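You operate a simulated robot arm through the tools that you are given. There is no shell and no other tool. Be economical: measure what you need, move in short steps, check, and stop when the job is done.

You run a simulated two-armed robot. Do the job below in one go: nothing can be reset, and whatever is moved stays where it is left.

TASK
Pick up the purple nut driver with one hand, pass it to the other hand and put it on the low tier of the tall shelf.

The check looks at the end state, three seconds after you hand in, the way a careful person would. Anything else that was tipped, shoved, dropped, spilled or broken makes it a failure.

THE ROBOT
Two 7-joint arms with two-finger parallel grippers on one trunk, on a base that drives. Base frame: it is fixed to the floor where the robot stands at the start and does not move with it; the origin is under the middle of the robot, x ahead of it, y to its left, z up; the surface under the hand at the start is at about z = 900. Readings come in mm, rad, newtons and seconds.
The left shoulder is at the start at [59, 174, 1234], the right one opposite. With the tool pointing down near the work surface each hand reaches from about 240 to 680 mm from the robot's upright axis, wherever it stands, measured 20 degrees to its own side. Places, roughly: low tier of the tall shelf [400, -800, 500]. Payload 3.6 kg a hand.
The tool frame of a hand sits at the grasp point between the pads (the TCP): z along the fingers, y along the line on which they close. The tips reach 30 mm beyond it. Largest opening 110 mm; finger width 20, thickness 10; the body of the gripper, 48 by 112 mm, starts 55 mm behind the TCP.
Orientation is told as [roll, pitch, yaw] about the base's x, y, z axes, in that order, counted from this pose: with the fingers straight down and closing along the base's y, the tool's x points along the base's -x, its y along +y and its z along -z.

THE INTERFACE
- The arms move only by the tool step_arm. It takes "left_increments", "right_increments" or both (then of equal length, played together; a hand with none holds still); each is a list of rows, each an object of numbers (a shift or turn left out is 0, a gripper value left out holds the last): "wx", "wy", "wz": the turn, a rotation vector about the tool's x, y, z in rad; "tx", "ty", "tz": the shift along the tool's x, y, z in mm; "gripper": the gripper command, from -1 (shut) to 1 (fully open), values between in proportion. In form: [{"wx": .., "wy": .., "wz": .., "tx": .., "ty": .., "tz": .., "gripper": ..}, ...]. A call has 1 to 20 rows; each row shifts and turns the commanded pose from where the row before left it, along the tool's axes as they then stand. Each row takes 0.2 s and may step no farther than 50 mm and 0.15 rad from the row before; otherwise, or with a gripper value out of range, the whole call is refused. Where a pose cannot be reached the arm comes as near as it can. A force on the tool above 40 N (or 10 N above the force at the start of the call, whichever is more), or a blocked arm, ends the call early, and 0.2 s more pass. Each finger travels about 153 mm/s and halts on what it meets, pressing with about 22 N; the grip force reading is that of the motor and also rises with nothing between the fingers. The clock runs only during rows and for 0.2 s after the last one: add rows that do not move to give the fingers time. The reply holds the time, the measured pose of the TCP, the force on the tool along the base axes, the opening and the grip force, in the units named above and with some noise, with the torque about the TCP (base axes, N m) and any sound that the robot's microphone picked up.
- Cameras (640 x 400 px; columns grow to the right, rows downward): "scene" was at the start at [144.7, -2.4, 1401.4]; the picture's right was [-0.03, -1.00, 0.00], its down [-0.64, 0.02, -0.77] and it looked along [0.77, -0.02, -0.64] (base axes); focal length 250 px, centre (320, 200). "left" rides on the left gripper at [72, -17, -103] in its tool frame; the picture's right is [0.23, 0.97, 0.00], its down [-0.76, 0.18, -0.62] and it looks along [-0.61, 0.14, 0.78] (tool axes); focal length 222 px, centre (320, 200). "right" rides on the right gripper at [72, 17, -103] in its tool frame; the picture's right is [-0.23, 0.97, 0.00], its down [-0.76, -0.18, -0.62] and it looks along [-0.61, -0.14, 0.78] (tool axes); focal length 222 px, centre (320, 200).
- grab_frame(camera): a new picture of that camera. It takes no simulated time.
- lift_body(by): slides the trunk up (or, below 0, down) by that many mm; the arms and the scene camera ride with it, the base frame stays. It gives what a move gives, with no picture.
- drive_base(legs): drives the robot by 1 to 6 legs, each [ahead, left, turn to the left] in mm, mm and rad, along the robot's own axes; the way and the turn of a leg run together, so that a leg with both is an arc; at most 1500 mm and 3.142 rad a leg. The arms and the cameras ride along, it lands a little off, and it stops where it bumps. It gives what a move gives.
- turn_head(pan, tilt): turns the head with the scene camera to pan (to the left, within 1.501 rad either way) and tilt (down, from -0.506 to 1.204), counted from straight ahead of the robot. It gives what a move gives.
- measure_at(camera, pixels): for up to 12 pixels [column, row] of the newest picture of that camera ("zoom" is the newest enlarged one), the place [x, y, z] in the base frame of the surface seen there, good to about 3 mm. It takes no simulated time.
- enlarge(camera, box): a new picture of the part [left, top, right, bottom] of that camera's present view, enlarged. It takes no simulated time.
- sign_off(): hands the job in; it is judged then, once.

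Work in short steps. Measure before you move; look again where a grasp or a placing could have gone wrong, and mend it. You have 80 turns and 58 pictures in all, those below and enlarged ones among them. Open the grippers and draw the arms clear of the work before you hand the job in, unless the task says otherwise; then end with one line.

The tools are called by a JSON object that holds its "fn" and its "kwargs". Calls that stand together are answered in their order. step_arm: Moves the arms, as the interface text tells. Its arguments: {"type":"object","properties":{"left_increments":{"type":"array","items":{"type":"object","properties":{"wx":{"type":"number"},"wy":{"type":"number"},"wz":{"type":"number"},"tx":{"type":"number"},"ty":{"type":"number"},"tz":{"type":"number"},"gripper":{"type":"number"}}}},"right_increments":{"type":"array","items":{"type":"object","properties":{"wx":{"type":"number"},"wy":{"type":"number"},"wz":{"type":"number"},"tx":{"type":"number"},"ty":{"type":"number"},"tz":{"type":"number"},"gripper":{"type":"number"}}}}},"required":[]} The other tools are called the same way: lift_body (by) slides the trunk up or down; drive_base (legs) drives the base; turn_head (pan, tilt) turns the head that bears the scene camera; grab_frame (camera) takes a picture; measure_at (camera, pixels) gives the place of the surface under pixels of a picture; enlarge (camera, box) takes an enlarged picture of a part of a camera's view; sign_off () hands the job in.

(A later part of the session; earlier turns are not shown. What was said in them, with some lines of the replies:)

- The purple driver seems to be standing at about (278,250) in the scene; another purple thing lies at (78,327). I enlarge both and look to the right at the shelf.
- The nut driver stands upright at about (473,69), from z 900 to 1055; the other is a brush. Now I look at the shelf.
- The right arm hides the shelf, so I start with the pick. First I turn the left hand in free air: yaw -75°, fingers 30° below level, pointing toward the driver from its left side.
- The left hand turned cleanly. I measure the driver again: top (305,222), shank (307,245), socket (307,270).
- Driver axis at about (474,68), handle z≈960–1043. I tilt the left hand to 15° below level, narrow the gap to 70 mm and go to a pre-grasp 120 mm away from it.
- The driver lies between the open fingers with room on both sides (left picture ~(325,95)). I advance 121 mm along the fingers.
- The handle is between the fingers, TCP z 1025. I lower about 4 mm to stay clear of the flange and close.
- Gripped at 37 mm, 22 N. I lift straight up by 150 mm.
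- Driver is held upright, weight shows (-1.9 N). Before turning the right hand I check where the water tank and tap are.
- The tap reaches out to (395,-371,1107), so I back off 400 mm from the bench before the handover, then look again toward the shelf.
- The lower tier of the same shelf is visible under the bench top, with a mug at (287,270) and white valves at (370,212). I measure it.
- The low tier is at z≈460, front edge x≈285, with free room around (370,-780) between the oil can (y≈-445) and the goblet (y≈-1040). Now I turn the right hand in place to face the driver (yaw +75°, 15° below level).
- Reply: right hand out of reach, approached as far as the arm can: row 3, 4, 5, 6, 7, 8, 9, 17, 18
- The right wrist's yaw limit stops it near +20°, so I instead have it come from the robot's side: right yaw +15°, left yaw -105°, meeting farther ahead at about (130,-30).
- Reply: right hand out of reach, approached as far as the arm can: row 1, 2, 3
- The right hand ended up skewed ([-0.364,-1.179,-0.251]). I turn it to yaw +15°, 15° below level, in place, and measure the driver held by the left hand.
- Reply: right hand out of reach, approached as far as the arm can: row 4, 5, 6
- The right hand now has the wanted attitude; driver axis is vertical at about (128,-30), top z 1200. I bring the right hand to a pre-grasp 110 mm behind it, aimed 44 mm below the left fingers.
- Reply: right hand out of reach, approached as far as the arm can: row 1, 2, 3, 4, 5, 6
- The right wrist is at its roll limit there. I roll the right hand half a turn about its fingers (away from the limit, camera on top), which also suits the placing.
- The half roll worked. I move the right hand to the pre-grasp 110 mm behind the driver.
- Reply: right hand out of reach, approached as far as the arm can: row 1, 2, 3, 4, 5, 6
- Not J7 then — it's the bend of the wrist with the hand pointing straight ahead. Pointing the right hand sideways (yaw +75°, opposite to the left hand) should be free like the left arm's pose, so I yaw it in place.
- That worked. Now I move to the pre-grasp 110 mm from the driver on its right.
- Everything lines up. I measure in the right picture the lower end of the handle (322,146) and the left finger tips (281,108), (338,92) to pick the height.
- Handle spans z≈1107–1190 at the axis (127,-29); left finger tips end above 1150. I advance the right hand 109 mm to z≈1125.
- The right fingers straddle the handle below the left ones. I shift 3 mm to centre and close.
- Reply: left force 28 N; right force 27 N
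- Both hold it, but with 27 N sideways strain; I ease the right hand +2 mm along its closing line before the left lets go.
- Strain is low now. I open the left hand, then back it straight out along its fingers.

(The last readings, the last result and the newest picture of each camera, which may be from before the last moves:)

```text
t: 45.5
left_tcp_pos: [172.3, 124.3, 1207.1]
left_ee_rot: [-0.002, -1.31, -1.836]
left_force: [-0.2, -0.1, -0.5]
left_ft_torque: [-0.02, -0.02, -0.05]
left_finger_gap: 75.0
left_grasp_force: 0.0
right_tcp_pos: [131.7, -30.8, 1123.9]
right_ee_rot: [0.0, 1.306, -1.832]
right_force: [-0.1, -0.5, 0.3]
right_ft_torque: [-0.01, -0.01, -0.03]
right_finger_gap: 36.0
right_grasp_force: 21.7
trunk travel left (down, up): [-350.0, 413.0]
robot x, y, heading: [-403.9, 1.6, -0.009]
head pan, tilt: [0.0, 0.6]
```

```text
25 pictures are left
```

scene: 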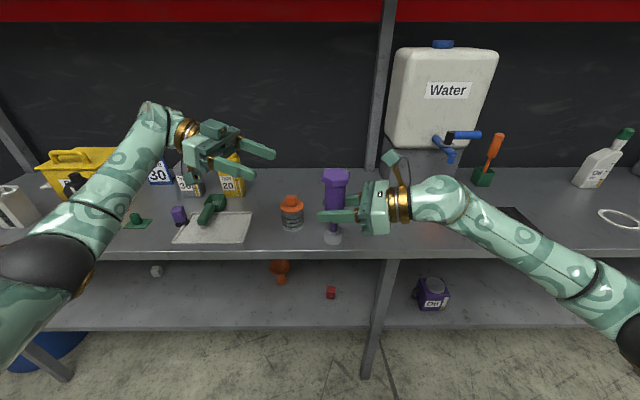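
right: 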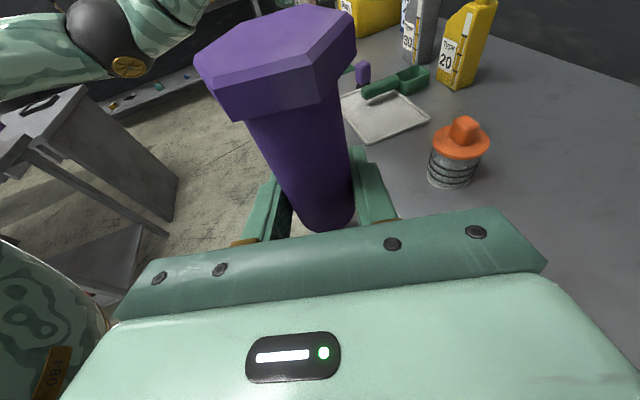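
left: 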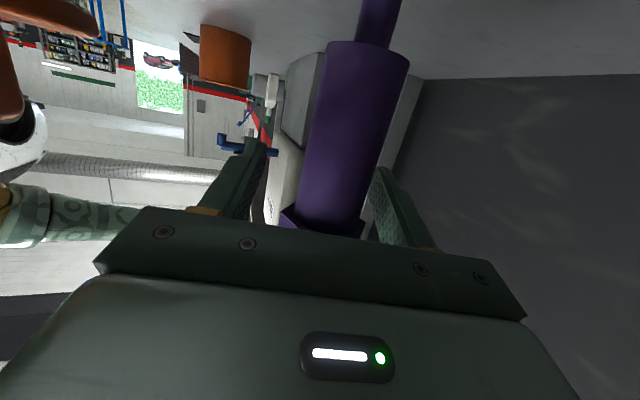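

Handover done: only the right hand holds it (36 mm, 22 N), driver bottom ≈78 mm below its TCP. I now draw the left arm back and up so it stays clear when the trunk goes down.

{"fn": "step_arm", "kwargs": {"left_increments": [{"tx": -22, "ty": -32, "tz": -14.5}, {"tx": -22, "ty": -32, "tz": -14.5}, {"tx": -22, "ty": -32, "tz": -14.5}, {"tx": -22, "ty": -32, "tz": -14.5}, {"tx": -22, "ty": -32, "tz": -14.5}, {"tx": -22, "ty": -32, "tz": -14.5}, {"tx": -22, "ty": -32, "tz": -14.5}, {"tx": -22, "ty": -32, "tz": -14.5}, {}]}}

{"fn": "grab_frame", "kwargs": {"camera": "scene"}}

```text
t: 47.5
left_tcp_pos: [110.0, 159.5, 1261.9]
left_ee_rot: [-0.001, -1.309, -1.836]
left_force: [0.1, -0.1, 0.0]
left_ft_torque: [0.04, 0.02, -0.02]
left_finger_gap: 74.8
left_grasp_force: 0.0
left hand out of reach, approached as far as the arm can: row 3, 4, 5, 6, 7, 8
right_tcp_pos: [132.1, -31.2, 1124.3]
right_ee_rot: [0.0, 1.307, -1.831]
right_force: [0.3, 0.0, 0.6]
right_ft_torque: [0.0, -0.02, 0.0]
right_finger_gap: 35.8
right_grasp_force: 21.8
trunk travel left (down, up): [-350.0, 413.0]
robot x, y, heading: [-404.1, -0.0, -0.001]
head pan, tilt: [0.0, 0.6]
```

```text
24 pictures are left
```

scene: 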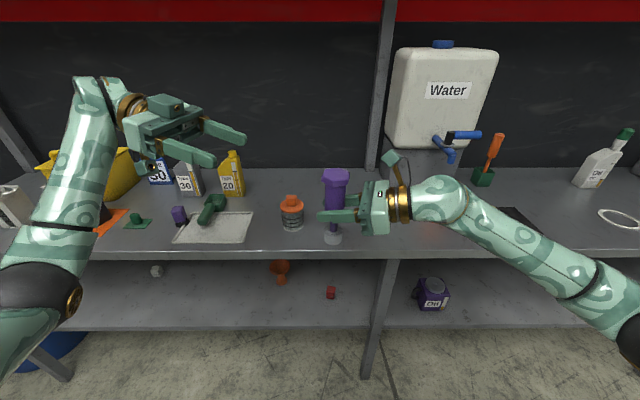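

The sideways attitude limits it; I turn the left hand back to fingers-down (home attitude) first.

{"fn": "step_arm", "kwargs": {"left_increments": [{"wy": 0.1454}, {"wy": 0.1454}, {"wy": 0.1454}, {"wy": 0.1454}, {"wy": 0.1454}, {"wy": 0.1454}, {"wy": 0.1454}, {"wy": 0.1454}, {"wy": 0.1454}, {"wz": -0.15}, {"wz": -0.15}, {"wz": -0.15}, {"wz": -0.15}, {"wz": -0.15}, {"wz": -0.15}, {"wz": -0.15}, {"wz": -0.15}, {"wz": -0.15}, {"wz": -0.15}, {"wz": -0.15}]}}

{"fn": "step_arm", "kwargs": {"left_increments": [{"wz": -0.15, "tz": -20}, {"tz": -30, "tx": 20, "ty": 20}, {"tz": -30, "tx": 20, "ty": 20}, {"tz": -30, "tx": 20, "ty": 20}, {"tz": -30, "tx": 20, "ty": 20}, {"tz": -30, "tx": 20, "ty": 20}, {"tz": -30, "tx": 20}, {}]}}

{"fn": "grab_frame", "kwargs": {"camera": "scene"}}

```text
t: 51.7
left_tcp_pos: [122.4, 168.5, 1253.4]
left_ee_rot: [0.0, 0.002, -0.186]
left_force: [-0.3, -0.3, 0.2]
left_ft_torque: [0.03, -0.01, 0.04]
left_finger_gap: 74.6
left_grasp_force: 0.0
left hand out of reach, approached as far as the arm can: row 2, 3
right_tcp_pos: [131.1, -30.8, 1125.0]
right_ee_rot: [0.002, 1.307, -1.832]
right_force: [-0.3, 0.0, 0.1]
right_ft_torque: [0.01, -0.01, -0.02]
right_finger_gap: 36.0
right_grasp_force: 21.5
trunk travel left (down, up): [-350.0, 413.0]
robot x, y, heading: [-402.9, 0.8, -0.007]
head pan, tilt: [0.0, 0.6]
```

```text
t: 53.5
left_tcp_pos: [117.6, 173.8, 1279.7]
left_ee_rot: [-0.002, 0.002, -0.038]
left_force: [-0.4, 0.3, -1.6]
left_ft_torque: [-0.01, 0.02, 0.02]
left_finger_gap: 74.6
left_grasp_force: 0.2
left hand out of reach, approached as far as the arm can: row 2, 3, 4, 5, 6, 7
right_tcp_pos: [131.4, -30.2, 1123.6]
right_ee_rot: [0.002, 1.307, -1.831]
right_force: [0.2, 0.4, 0.5]
right_ft_torque: [-0.02, -0.03, 0.0]
right_finger_gap: 35.9
right_grasp_force: 21.9
trunk travel left (down, up): [-350.0, 413.0]
robot x, y, heading: [-402.0, 2.8, -0.004]
head pan, tilt: [0.0, 0.6]
```

```text
23 pictures are left
```

scene: 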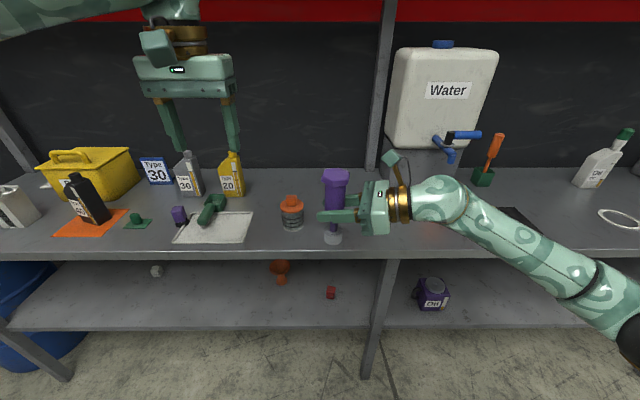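

The left hand is now fingers-down but cannot go higher; I pull it back toward the robot instead, slightly lower.

{"fn": "step_arm", "kwargs": {"left_increments": [{"tz": 15, "tx": 30, "ty": 10}, {"tz": 15, "tx": 30, "ty": 10}, {"tz": 15, "tx": 30, "ty": 10}, {"tx": 30, "ty": 10}, {"tx": 30, "ty": 10}, {"tx": 30, "ty": 10}, {"tx": 30}, {}]}}

```text
t: 55.3
left_tcp_pos: [-84.8, 244.0, 1227.6]
left_ee_rot: [-0.002, -0.002, -0.04]
left_force: [0.1, 0.0, 0.6]
left_ft_torque: [0.05, 0.02, 0.0]
left_finger_gap: 74.5
left_grasp_force: 0.0
left hand out of reach, approached as far as the arm can: row 7
right_tcp_pos: [133.4, -29.6, 1124.4]
right_ee_rot: [-0.003, 1.308, -1.835]
right_force: [-0.1, 0.6, -0.3]
right_ft_torque: [-0.01, -0.01, 0.0]
right_finger_gap: 35.8
right_grasp_force: 22.0
trunk travel left (down, up): [-350.0, 413.0]
robot x, y, heading: [-403.8, 0.8, -0.009]
head pan, tilt: [0.0, 0.6]
```

The left arm is tucked in. I lower the trunk fully and look.

{"fn": "lift_body", "kwargs": {"by": -345}}

{"fn": "turn_head", "kwargs": {"pan": -0.5, "tilt": 0.5}}

{"fn": "grab_frame", "kwargs": {"camera": "scene"}}

```text
t: 58.7
left_tcp_pos: [30.3, 242.7, 771.7]
left_ee_rot: [-0.016, 0.422, -0.042]
left_force: [-0.3, -0.3, -0.1]
left_ft_torque: [0.06, 0.0, -0.03]
left_finger_gap: 74.8
left_grasp_force: 0.1
right_tcp_pos: [132.7, -31.5, 780.0]
right_ee_rot: [0.004, 1.308, -1.828]
right_force: [-0.6, 0.3, -0.4]
right_ft_torque: [-0.02, 0.01, 0.04]
right_finger_gap: 36.0
right_grasp_force: 21.7
trunk travel left (down, up): [-5.0, 758.0]
robot x, y, heading: [-401.6, 2.5, -0.009]
head pan, tilt: [0.0, 0.6]
```

```text
t: 59.6
left_tcp_pos: [30.4, 241.9, 771.1]
left_ee_rot: [-0.014, 0.425, -0.044]
left_force: [0.0, 0.0, 0.6]
left_ft_torque: [0.01, 0.0, -0.02]
left_finger_gap: 74.7
left_grasp_force: 0.1
right_tcp_pos: [132.3, -31.3, 778.8]
right_ee_rot: [0.0, 1.309, -1.835]
right_force: [0.4, 0.1, -0.2]
right_ft_torque: [-0.02, -0.01, 0.0]
right_finger_gap: 35.6
right_grasp_force: 21.7
trunk travel left (down, up): [-5.0, 758.0]
robot x, y, heading: [-404.8, 0.7, -0.012]
head pan, tilt: [-0.499, 0.499]
```

```text
22 pictures are left
```

scene: 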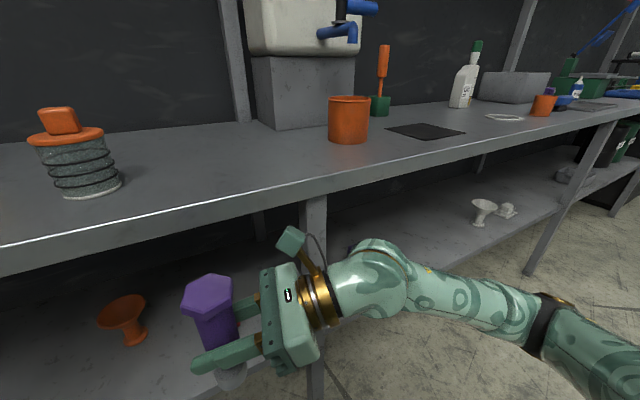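

The left hand slid off to (30,242,772) with a tilt during the lowering, to be mended. I measure the bench edge, posts and the tier around the goal.

{"fn": "measure_at", "kwargs": {"camera": "scene", "pixels": [[317, 225], [310, 380], [565, 200], [480, 147], [480, 160], [470, 240], [430, 240], [410, 225], [480, 225], [505, 212], [400, 205], [345, 245]]}}

{"fn": "turn_head", "kwargs": {"pan": 0.6, "tilt": 0.7}}

{"fn": "grab_frame", "kwargs": {"camera": "scene"}}

```text
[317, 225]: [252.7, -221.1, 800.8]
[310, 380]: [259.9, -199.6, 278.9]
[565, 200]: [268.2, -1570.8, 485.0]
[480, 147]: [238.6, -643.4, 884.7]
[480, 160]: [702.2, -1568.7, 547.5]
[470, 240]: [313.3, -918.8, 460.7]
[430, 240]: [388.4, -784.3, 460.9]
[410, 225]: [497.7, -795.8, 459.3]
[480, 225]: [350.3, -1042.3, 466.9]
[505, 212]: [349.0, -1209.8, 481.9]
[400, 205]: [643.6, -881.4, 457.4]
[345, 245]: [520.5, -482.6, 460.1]
```

```text
t: 60.9
left_tcp_pos: [29.5, 242.4, 770.6]
left_ee_rot: [-0.015, 0.425, -0.041]
left_force: [0.0, -0.5, 0.1]
left_ft_torque: [0.04, 0.0, 0.01]
left_finger_gap: 74.9
left_grasp_force: 0.0
right_tcp_pos: [131.9, -31.2, 778.8]
right_ee_rot: [0.001, 1.306, -1.834]
right_force: [-0.2, -0.3, -0.1]
right_ft_torque: [-0.02, -0.02, 0.01]
right_finger_gap: 35.6
right_grasp_force: 22.1
trunk travel left (down, up): [-5.0, 758.0]
robot x, y, heading: [-405.3, 3.1, -0.006]
head pan, tilt: [0.6, 0.7]
```

```text
21 pictures are left
```

scene: 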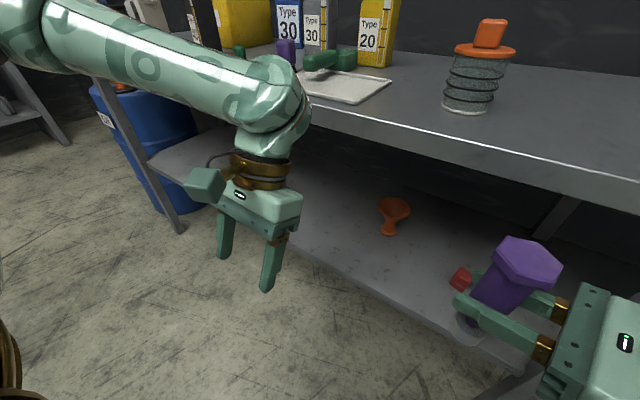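

The left wrist leans forward near the bench edge (x≈238). I set it upright again and draw it back and up in small steps.

{"fn": "step_arm", "kwargs": {"left_increments": [{"wy": -0.1417}, {"wy": -0.1417}, {"wy": -0.1417}, {"tx": 25}, {"tx": 25}, {"tx": 25}, {"tx": 20, "tz": -15}, {"tx": 10, "tz": -25}, {"tz": -25}, {"tz": -25}, {}]}}

{"fn": "grab_frame", "kwargs": {"camera": "scene"}}

```text
t: 63.3
left_tcp_pos: [20.9, 238.4, 850.1]
left_ee_rot: [-0.013, -0.003, -0.035]
left_force: [0.2, 1.1, 0.4]
left_ft_torque: [-0.01, 0.02, 0.03]
left_finger_gap: 74.4
left_grasp_force: 0.0
left hand out of reach, approached as far as the arm can: row 4, 5, 6, 7, 9, 10
right_tcp_pos: [132.1, -32.4, 778.9]
right_ee_rot: [-0.001, 1.308, -1.832]
right_force: [-0.1, 0.6, -0.8]
right_ft_torque: [0.02, 0.0, 0.01]
right_finger_gap: 35.7
right_grasp_force: 22.5
trunk travel left (down, up): [-5.0, 758.0]
robot x, y, heading: [-402.8, 2.9, -0.004]
head pan, tilt: [0.6, 0.7]
```

```text
20 pictures are left
```

scene: 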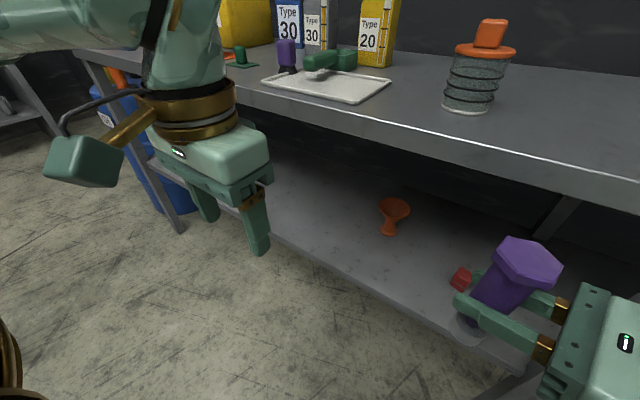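

Higher up the left arm can't retract; lower it can. I bring the left hand down to z≈650 and back toward the robot.

{"fn": "step_arm", "kwargs": {"left_increments": [{"tz": 40}, {"tz": 40}, {"tz": 40}, {"tz": 40}, {"tz": 40}, {"tx": 30}, {"tx": 30}, {"tx": 30}, {"tx": 30}, {"tx": 30}, {}]}}

{"fn": "drive_base", "kwargs": {"legs": [[-80, 0, 0], [0, -740, 0]]}}

{"fn": "turn_head", "kwargs": {"pan": -0.2, "tilt": 0.65}}

{"fn": "grab_frame", "kwargs": {"camera": "scene"}}

```text
t: 65.7
left_tcp_pos: [32.4, 238.8, 622.8]
left_ee_rot: [-0.014, -0.001, -0.035]
left_force: [-0.1, 0.4, 0.6]
left_ft_torque: [0.0, 0.02, 0.0]
left_finger_gap: 75.0
left_grasp_force: 0.0
left hand out of reach, approached as far as the arm can: row 2, 3, 4, 6, 7, 8, 9, 10
right_tcp_pos: [132.8, -31.2, 780.8]
right_ee_rot: [-0.001, 1.307, -1.834]
right_force: [0.2, -0.5, -0.5]
right_ft_torque: [-0.01, -0.03, 0.02]
right_finger_gap: 35.9
right_grasp_force: 22.5
trunk travel left (down, up): [-5.0, 758.0]
robot x, y, heading: [-405.4, 0.1, -0.007]
head pan, tilt: [0.6, 0.7]
```

```text
t: 70.4
left_tcp_pos: [-48.1, -482.5, 623.2]
left_ee_rot: [-0.015, -0.001, -0.01]
left_force: [0.5, -0.5, -0.5]
left_ft_torque: [-0.01, -0.02, -0.05]
left_finger_gap: 74.9
left_grasp_force: 0.1
right_tcp_pos: [58.1, -751.6, 779.7]
right_ee_rot: [-0.001, 1.307, -1.806]
right_force: [0.2, -0.4, 0.9]
right_ft_torque: [0.0, 0.0, -0.02]
right_finger_gap: 35.9
right_grasp_force: 21.5
trunk travel left (down, up): [-5.0, 758.0]
robot x, y, heading: [-479.2, -732.9, 0.022]
head pan, tilt: [0.6, 0.7]
```

```text
t: 71.5
left_tcp_pos: [-49.0, -482.5, 623.4]
left_ee_rot: [-0.015, -0.001, -0.009]
left_force: [0.3, 0.5, -0.5]
left_ft_torque: [0.03, 0.01, 0.0]
left_finger_gap: 74.8
left_grasp_force: 0.1
right_tcp_pos: [57.0, -751.0, 780.2]
right_ee_rot: [0.0, 1.306, -1.809]
right_force: [-0.2, 0.6, 0.3]
right_ft_torque: [-0.01, -0.03, -0.01]
right_finger_gap: 35.8
right_grasp_force: 22.1
trunk travel left (down, up): [-5.0, 758.0]
robot x, y, heading: [-480.4, -731.0, 0.022]
head pan, tilt: [-0.201, 0.649]
```

```text
19 pictures are left
```

scene: 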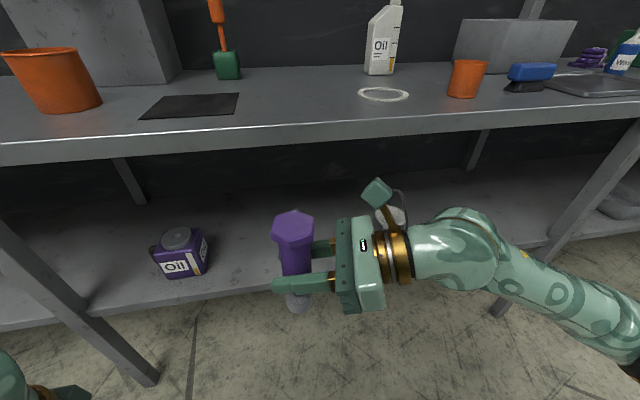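

Opposite the free spot now; oil can at (180,250) left, goblet hidden behind the wrist right. I lower the right hand 215 mm in front of the shelf and yaw it to about 45°.

{"fn": "step_arm", "kwargs": {"right_increments": [{"tx": -26, "tz": 7}, {"tx": -26, "tz": 7}, {"tx": -26, "tz": 7}, {"tx": -26, "tz": 7}, {"tx": -26, "tz": 7}, {"tx": -26, "tz": 7}, {"tx": -26, "tz": 7}, {"tx": -26, "tz": 7}, {"wx": -0.1305, "wz": 0.035}, {"wx": -0.1305, "wz": 0.035}, {"wx": -0.1305, "wz": 0.035}, {"wx": -0.1305, "wz": 0.035}, {}, {}]}}

{"fn": "grab_frame", "kwargs": {"camera": "scene"}}

```text
t: 74.5
left_tcp_pos: [-48.3, -483.8, 623.2]
left_ee_rot: [-0.014, 0.0, -0.011]
left_force: [0.1, -0.2, 0.0]
left_ft_torque: [-0.03, -0.02, 0.05]
left_finger_gap: 74.7
left_grasp_force: 0.1
right_tcp_pos: [56.5, -750.7, 565.3]
right_ee_rot: [0.001, 1.306, -2.347]
right_force: [0.0, 1.3, 0.0]
right_ft_torque: [0.03, -0.01, 0.0]
right_finger_gap: 35.9
right_grasp_force: 22.1
trunk travel left (down, up): [-5.0, 758.0]
robot x, y, heading: [-477.3, -733.5, 0.016]
head pan, tilt: [-0.201, 0.649]
```

```text
18 pictures are left
```

scene: 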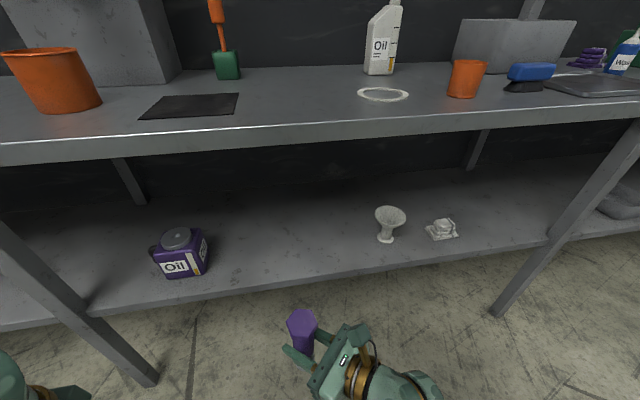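

Clear view: free space between oil can (180,255) and goblet (388,225). I measure edges and the driver's top.

{"fn": "measure_at", "kwargs": {"camera": "scene", "pixels": [[300, 284], [300, 277], [300, 260], [300, 240], [208, 258], [386, 235], [300, 145], [300, 125], [300, 318], [302, 345], [250, 270], [388, 212]]}}

{"fn": "grab_frame", "kwargs": {"camera": "right"}}

```text
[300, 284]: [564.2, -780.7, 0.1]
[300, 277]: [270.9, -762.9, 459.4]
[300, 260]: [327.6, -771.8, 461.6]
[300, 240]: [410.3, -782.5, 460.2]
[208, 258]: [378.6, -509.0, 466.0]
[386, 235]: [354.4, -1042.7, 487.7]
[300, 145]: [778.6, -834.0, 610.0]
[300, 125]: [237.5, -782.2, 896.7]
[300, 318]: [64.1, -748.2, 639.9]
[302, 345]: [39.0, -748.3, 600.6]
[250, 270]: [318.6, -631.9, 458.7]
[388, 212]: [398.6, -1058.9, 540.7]
```

```text
17 pictures are left
```

right: 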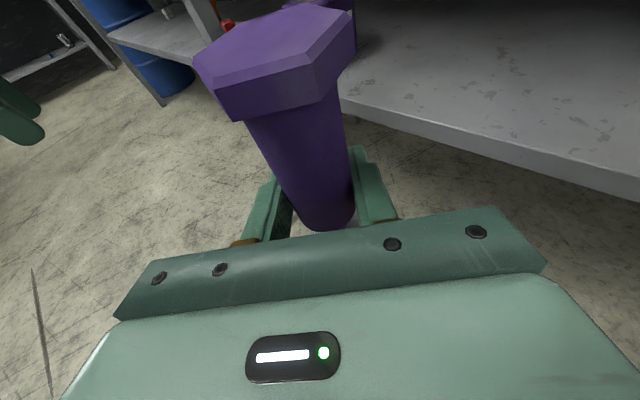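

Tier edge is at x≈265, z≈460; driver bottom is at ≈TCP−79. I drive 180 mm ahead; the driver then just reaches the edge, 25 mm above it.

{"fn": "drive_base", "kwargs": {"legs": [[180, 0, 0]]}}

{"fn": "grab_frame", "kwargs": {"camera": "scene"}}

```text
t: 76.0
left_tcp_pos: [129.7, -480.8, 622.0]
left_ee_rot: [-0.014, 0.0, -0.016]
left_force: [-0.3, 0.3, -0.2]
left_ft_torque: [0.03, 0.0, -0.03]
left_finger_gap: 74.7
left_grasp_force: 0.1
right_tcp_pos: [232.8, -749.0, 564.7]
right_ee_rot: [0.001, 1.307, -2.347]
right_force: [0.3, 0.1, -0.5]
right_ft_torque: [0.02, 0.0, -0.01]
right_finger_gap: 35.8
right_grasp_force: 22.3
trunk travel left (down, up): [-5.0, 758.0]
robot x, y, heading: [-300.4, -727.7, 0.016]
head pan, tilt: [-0.201, 0.649]
```

```text
16 pictures are left
```

scene: 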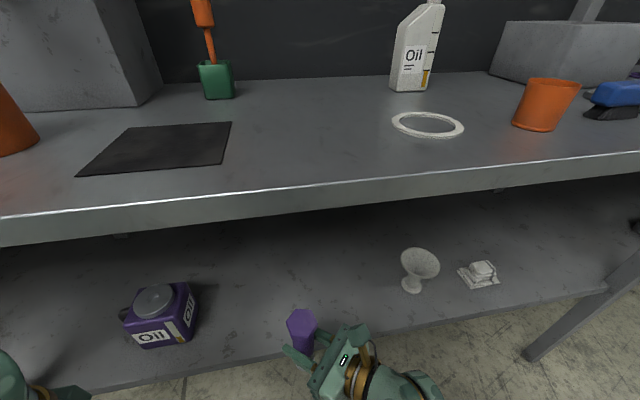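

I slide the right hand level over the tier to about (355,-770).

{"fn": "step_arm", "kwargs": {"right_increments": [{"tx": 3.65, "ty": 20.3, "tz": 13.6}, {"tx": 3.65, "ty": 20.3, "tz": 13.6}, {"tx": 3.65, "ty": 20.3, "tz": 13.6}, {"tx": 3.65, "ty": 20.3, "tz": 13.6}, {"tx": 3.65, "ty": 20.3, "tz": 13.6}, {}]}}

{"fn": "enlarge", "kwargs": {"camera": "scene", "box": [200, 230, 460, 400]}}

```text
t: 77.4
left_tcp_pos: [128.4, -481.0, 622.4]
left_ee_rot: [-0.014, 0.0, -0.015]
left_force: [-0.2, -0.2, 0.1]
left_ft_torque: [-0.02, 0.01, 0.0]
left_finger_gap: 75.0
left_grasp_force: 0.1
right_tcp_pos: [354.5, -769.6, 564.5]
right_ee_rot: [0.001, 1.306, -2.35]
right_force: [-0.3, 0.2, 0.0]
right_ft_torque: [0.0, -0.03, 0.0]
right_finger_gap: 36.0
right_grasp_force: 22.0
trunk travel left (down, up): [-5.0, 758.0]
robot x, y, heading: [-305.3, -726.5, 0.015]
head pan, tilt: [-0.201, 0.649]
```

```text
2.35 times, centred on (330, 315) of scene
```

zoom: 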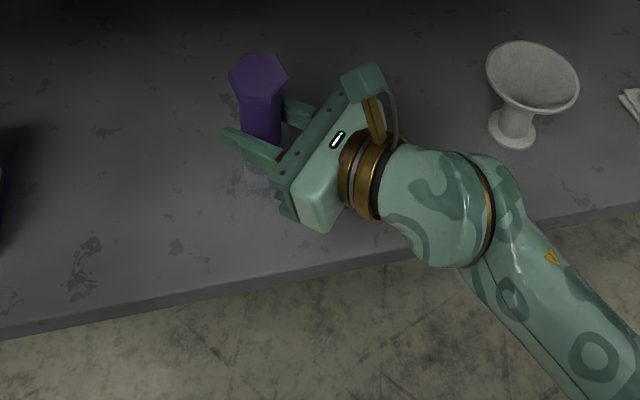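

The driver is over the tier, goblet well clear. I lower 20 mm, then check.

{"fn": "step_arm", "kwargs": {"right_increments": [{"tx": -6.8, "tz": 1.8}, {"tx": -6.8, "tz": 1.8}, {"tx": -3.9, "tz": 1.0}, {"tx": -1.9, "tz": 0.5}, {}]}}

{"fn": "enlarge", "kwargs": {"camera": "scene", "box": [260, 240, 380, 320]}}

```text
t: 78.6
left_tcp_pos: [128.3, -480.3, 622.3]
left_ee_rot: [-0.013, 0.0, -0.013]
left_force: [0.1, 0.8, 0.2]
left_ft_torque: [-0.05, -0.02, 0.02]
left_finger_gap: 74.7
left_grasp_force: 0.0
right_tcp_pos: [355.4, -769.9, 544.0]
right_ee_rot: [0.004, 1.307, -2.346]
right_force: [0.3, 0.4, 0.0]
right_ft_torque: [-0.01, 0.0, 0.0]
right_finger_gap: 35.9
right_grasp_force: 21.6
trunk travel left (down, up): [-5.0, 758.0]
robot x, y, heading: [-300.0, -726.9, 0.012]
head pan, tilt: [-0.201, 0.649]
```

```text
5.00 times, centred on (320, 280) of scene
```

zoom: 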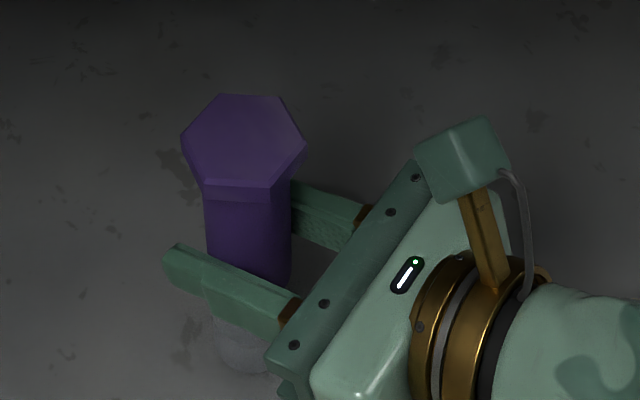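

No contact yet at z 544. I lower by 1 mm rows and watch the force.

{"fn": "step_arm", "kwargs": {"right_increments": [{"tx": -0.97, "tz": 0.26}, {"tx": -0.97, "tz": 0.26}, {"tx": -0.97, "tz": 0.26}, {}]}}

```text
t: 79.6
left_tcp_pos: [128.3, -480.4, 621.8]
left_ee_rot: [-0.014, 0.0, -0.014]
left_force: [-0.2, 0.2, 0.0]
left_ft_torque: [0.0, 0.0, -0.02]
left_finger_gap: 74.8
left_grasp_force: 0.0
right_tcp_pos: [354.6, -770.9, 539.7]
right_ee_rot: [0.003, 1.309, -2.348]
right_force: [-0.2, -0.1, -0.4]
right_ft_torque: [0.01, 0.02, 0.0]
right_finger_gap: 35.9
right_grasp_force: 21.7
trunk travel left (down, up): [-5.0, 758.0]
robot x, y, heading: [-303.4, -728.1, 0.016]
head pan, tilt: [-0.201, 0.649]
```

Still no contact; I continue by 1 mm rows.

{"fn": "step_arm", "kwargs": {"right_increments": [{"tx": -0.97, "tz": 0.26}, {"tx": -0.97, "tz": 0.26}, {}]}}

{"fn": "step_arm", "kwargs": {"right_increments": [{"tx": -0.97, "tz": 0.26}, {}]}}

```text
t: 80.4
left_tcp_pos: [128.2, -481.1, 622.6]
left_ee_rot: [-0.015, -0.002, -0.014]
left_force: [0.5, -0.6, 0.0]
left_ft_torque: [0.01, -0.01, 0.02]
left_finger_gap: 74.4
left_grasp_force: 0.0
right_tcp_pos: [354.5, -770.8, 538.5]
right_ee_rot: [0.002, 1.307, -2.349]
right_force: [-0.2, 0.1, -0.2]
right_ft_torque: [-0.02, 0.04, -0.03]
right_finger_gap: 36.0
right_grasp_force: 21.4
trunk travel left (down, up): [-5.0, 758.0]
robot x, y, heading: [-304.6, -725.3, 0.011]
head pan, tilt: [-0.201, 0.649]
```

```text
t: 81.0
left_tcp_pos: [127.7, -480.1, 622.9]
left_ee_rot: [-0.015, -0.003, -0.013]
left_force: [0.2, 0.2, -0.1]
left_ft_torque: [0.02, -0.01, -0.04]
left_finger_gap: 74.8
left_grasp_force: 0.1
right_tcp_pos: [353.7, -770.8, 538.3]
right_ee_rot: [0.008, 1.311, -2.344]
right_force: [3.4, 1.0, 2.4]
right_ft_torque: [0.06, -0.15, -0.02]
right_finger_gap: 35.9
right_grasp_force: 21.8
trunk travel left (down, up): [-5.0, 758.0]
robot x, y, heading: [-301.6, -728.6, 0.014]
head pan, tilt: [-0.201, 0.649]
```

Contact felt (2–3 N) at z≈538. I open the right fingers and check that the driver stands.

{"fn": "step_arm", "kwargs": {"right_increments": [{"gripper": -0.3}, {"gripper": -0.2}, {"gripper": 0.1}, {"gripper": 0.36}, {}, {}]}}

{"fn": "enlarge", "kwargs": {"camera": "scene", "box": [260, 240, 380, 320]}}

{"fn": "grab_frame", "kwargs": {"camera": "right"}}

```text
t: 82.4
left_tcp_pos: [127.7, -479.8, 622.1]
left_ee_rot: [-0.015, 0.001, -0.014]
left_force: [0.3, 0.6, 0.8]
left_ft_torque: [0.01, 0.0, -0.02]
left_finger_gap: 74.8
left_grasp_force: 0.1
right_tcp_pos: [353.2, -772.0, 537.6]
right_ee_rot: [0.003, 1.307, -2.348]
right_force: [-0.8, -0.5, -1.0]
right_ft_torque: [0.05, 0.01, 0.0]
right_finger_gap: 74.8
right_grasp_force: 0.0
trunk travel left (down, up): [-5.0, 758.0]
robot x, y, heading: [-297.3, -726.5, 0.016]
head pan, tilt: [-0.201, 0.649]
```

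```text
5.00 times, centred on (320, 280) of scene
```

zoom: 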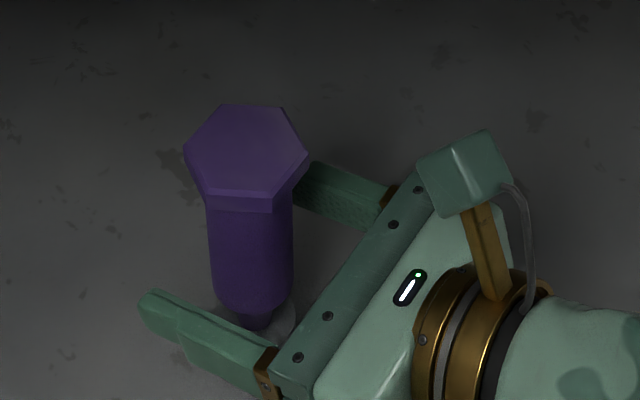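

```text
12 pictures are left
```

right: 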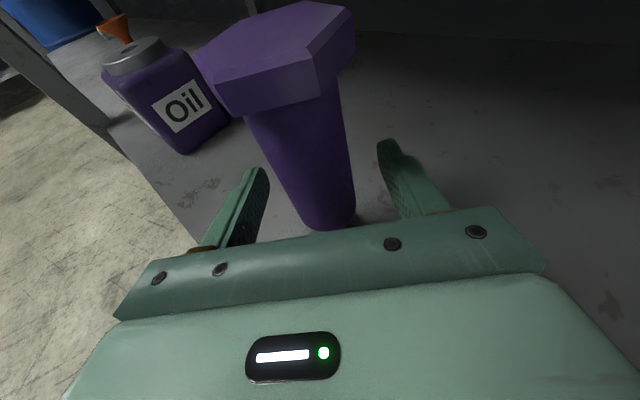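

It stands upright and free. I back the right hand out along its fingers.

{"fn": "step_arm", "kwargs": {"right_increments": [{"tz": -15}, {"tz": -25}, {"tz": -30}, {"tz": -30}, {"tz": -30}, {}]}}

{"fn": "drive_base", "kwargs": {"legs": [[-300, 0, 0]]}}

{"fn": "grab_frame", "kwargs": {"camera": "scene"}}

```text
t: 83.8
left_tcp_pos: [128.9, -481.1, 621.6]
left_ee_rot: [-0.013, -0.002, -0.014]
left_force: [0.0, -0.7, 1.3]
left_ft_torque: [0.0, -0.01, -0.01]
left_finger_gap: 74.9
left_grasp_force: 0.0
right_tcp_pos: [265.8, -861.4, 574.0]
right_ee_rot: [0.004, 1.308, -2.347]
right_force: [0.3, 0.0, 0.4]
right_ft_torque: [0.01, 0.02, -0.01]
right_finger_gap: 74.8
right_grasp_force: 0.0
trunk travel left (down, up): [-5.0, 758.0]
robot x, y, heading: [-301.1, -729.5, 0.015]
head pan, tilt: [-0.201, 0.649]
```

```text
t: 85.8
left_tcp_pos: [-171.3, -485.7, 622.4]
left_ee_rot: [-0.013, -0.002, -0.016]
left_force: [-0.5, -0.1, 0.0]
left_ft_torque: [-0.03, -0.01, 0.0]
left_finger_gap: 74.8
left_grasp_force: 0.1
right_tcp_pos: [-33.6, -865.2, 572.8]
right_ee_rot: [0.002, 1.308, -2.352]
right_force: [-0.3, -0.7, 0.2]
right_ft_torque: [0.0, 0.0, 0.03]
right_finger_gap: 74.7
right_grasp_force: 0.1
trunk travel left (down, up): [-5.0, 758.0]
robot x, y, heading: [-600.8, -733.8, 0.015]
head pan, tilt: [-0.201, 0.649]
```

```text
11 pictures are left
```

scene: 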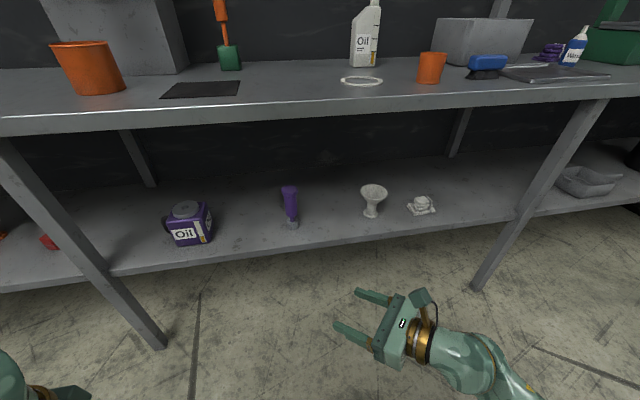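

The driver stands on the low tier at (290,207), neighbours untouched. I open both grippers fully and look over the bench's left half once.

{"fn": "step_arm", "kwargs": {"left_increments": [{"gripper": 1}, {}, {}], "right_increments": [{"gripper": 1}, {}, {}]}}

{"fn": "turn_head", "kwargs": {"pan": 0.6, "tilt": 0.4}}

{"fn": "grab_frame", "kwargs": {"camera": "scene"}}

```text
t: 86.6
left_tcp_pos: [-169.9, -485.5, 623.3]
left_ee_rot: [-0.014, -0.002, -0.014]
left_force: [0.2, 0.1, 0.2]
left_ft_torque: [-0.01, -0.04, 0.02]
left_finger_gap: 110.1
left_grasp_force: 0.0
right_tcp_pos: [-33.9, -865.2, 572.8]
right_ee_rot: [0.003, 1.306, -2.351]
right_force: [-0.5, -0.2, -0.1]
right_ft_torque: [0.0, 0.01, 0.0]
right_finger_gap: 110.1
right_grasp_force: 0.0
trunk travel left (down, up): [-5.0, 758.0]
robot x, y, heading: [-599.7, -732.7, 0.01]
head pan, tilt: [-0.201, 0.649]
```

```text
t: 87.8
left_tcp_pos: [-170.3, -486.5, 622.6]
left_ee_rot: [-0.015, -0.002, -0.014]
left_force: [-1.6, -0.2, -0.1]
left_ft_torque: [-0.03, 0.0, -0.03]
left_finger_gap: 110.2
left_grasp_force: 0.0
right_tcp_pos: [-32.5, -865.1, 572.3]
right_ee_rot: [0.003, 1.307, -2.349]
right_force: [0.3, -0.6, 0.0]
right_ft_torque: [0.02, 0.03, 0.0]
right_finger_gap: 110.2
right_grasp_force: 0.1
trunk travel left (down, up): [-5.0, 758.0]
robot x, y, heading: [-598.8, -726.8, 0.009]
head pan, tilt: [0.6, 0.4]
```

```text
10 pictures are left
```

scene: 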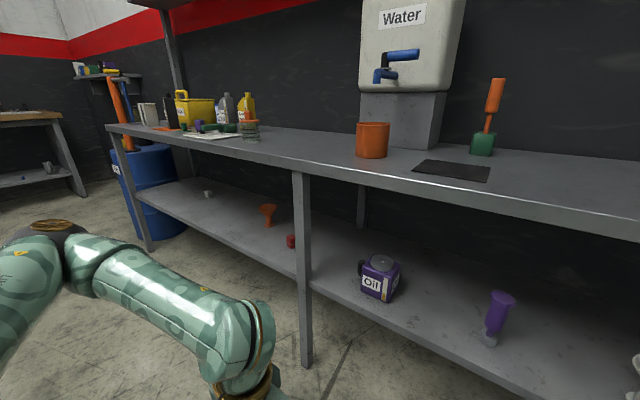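

Everything else is where it was and the driver stands on the low tier at (495,320); I hand in.

{"fn": "sign_off", "kwargs": {}}

```text
The job is handed in.
```

The left hand picked up the purple nut driver and passed it to the right hand, which stood it upright on the low tier of the tall shelf; the last pictures show nothing else disturbed.
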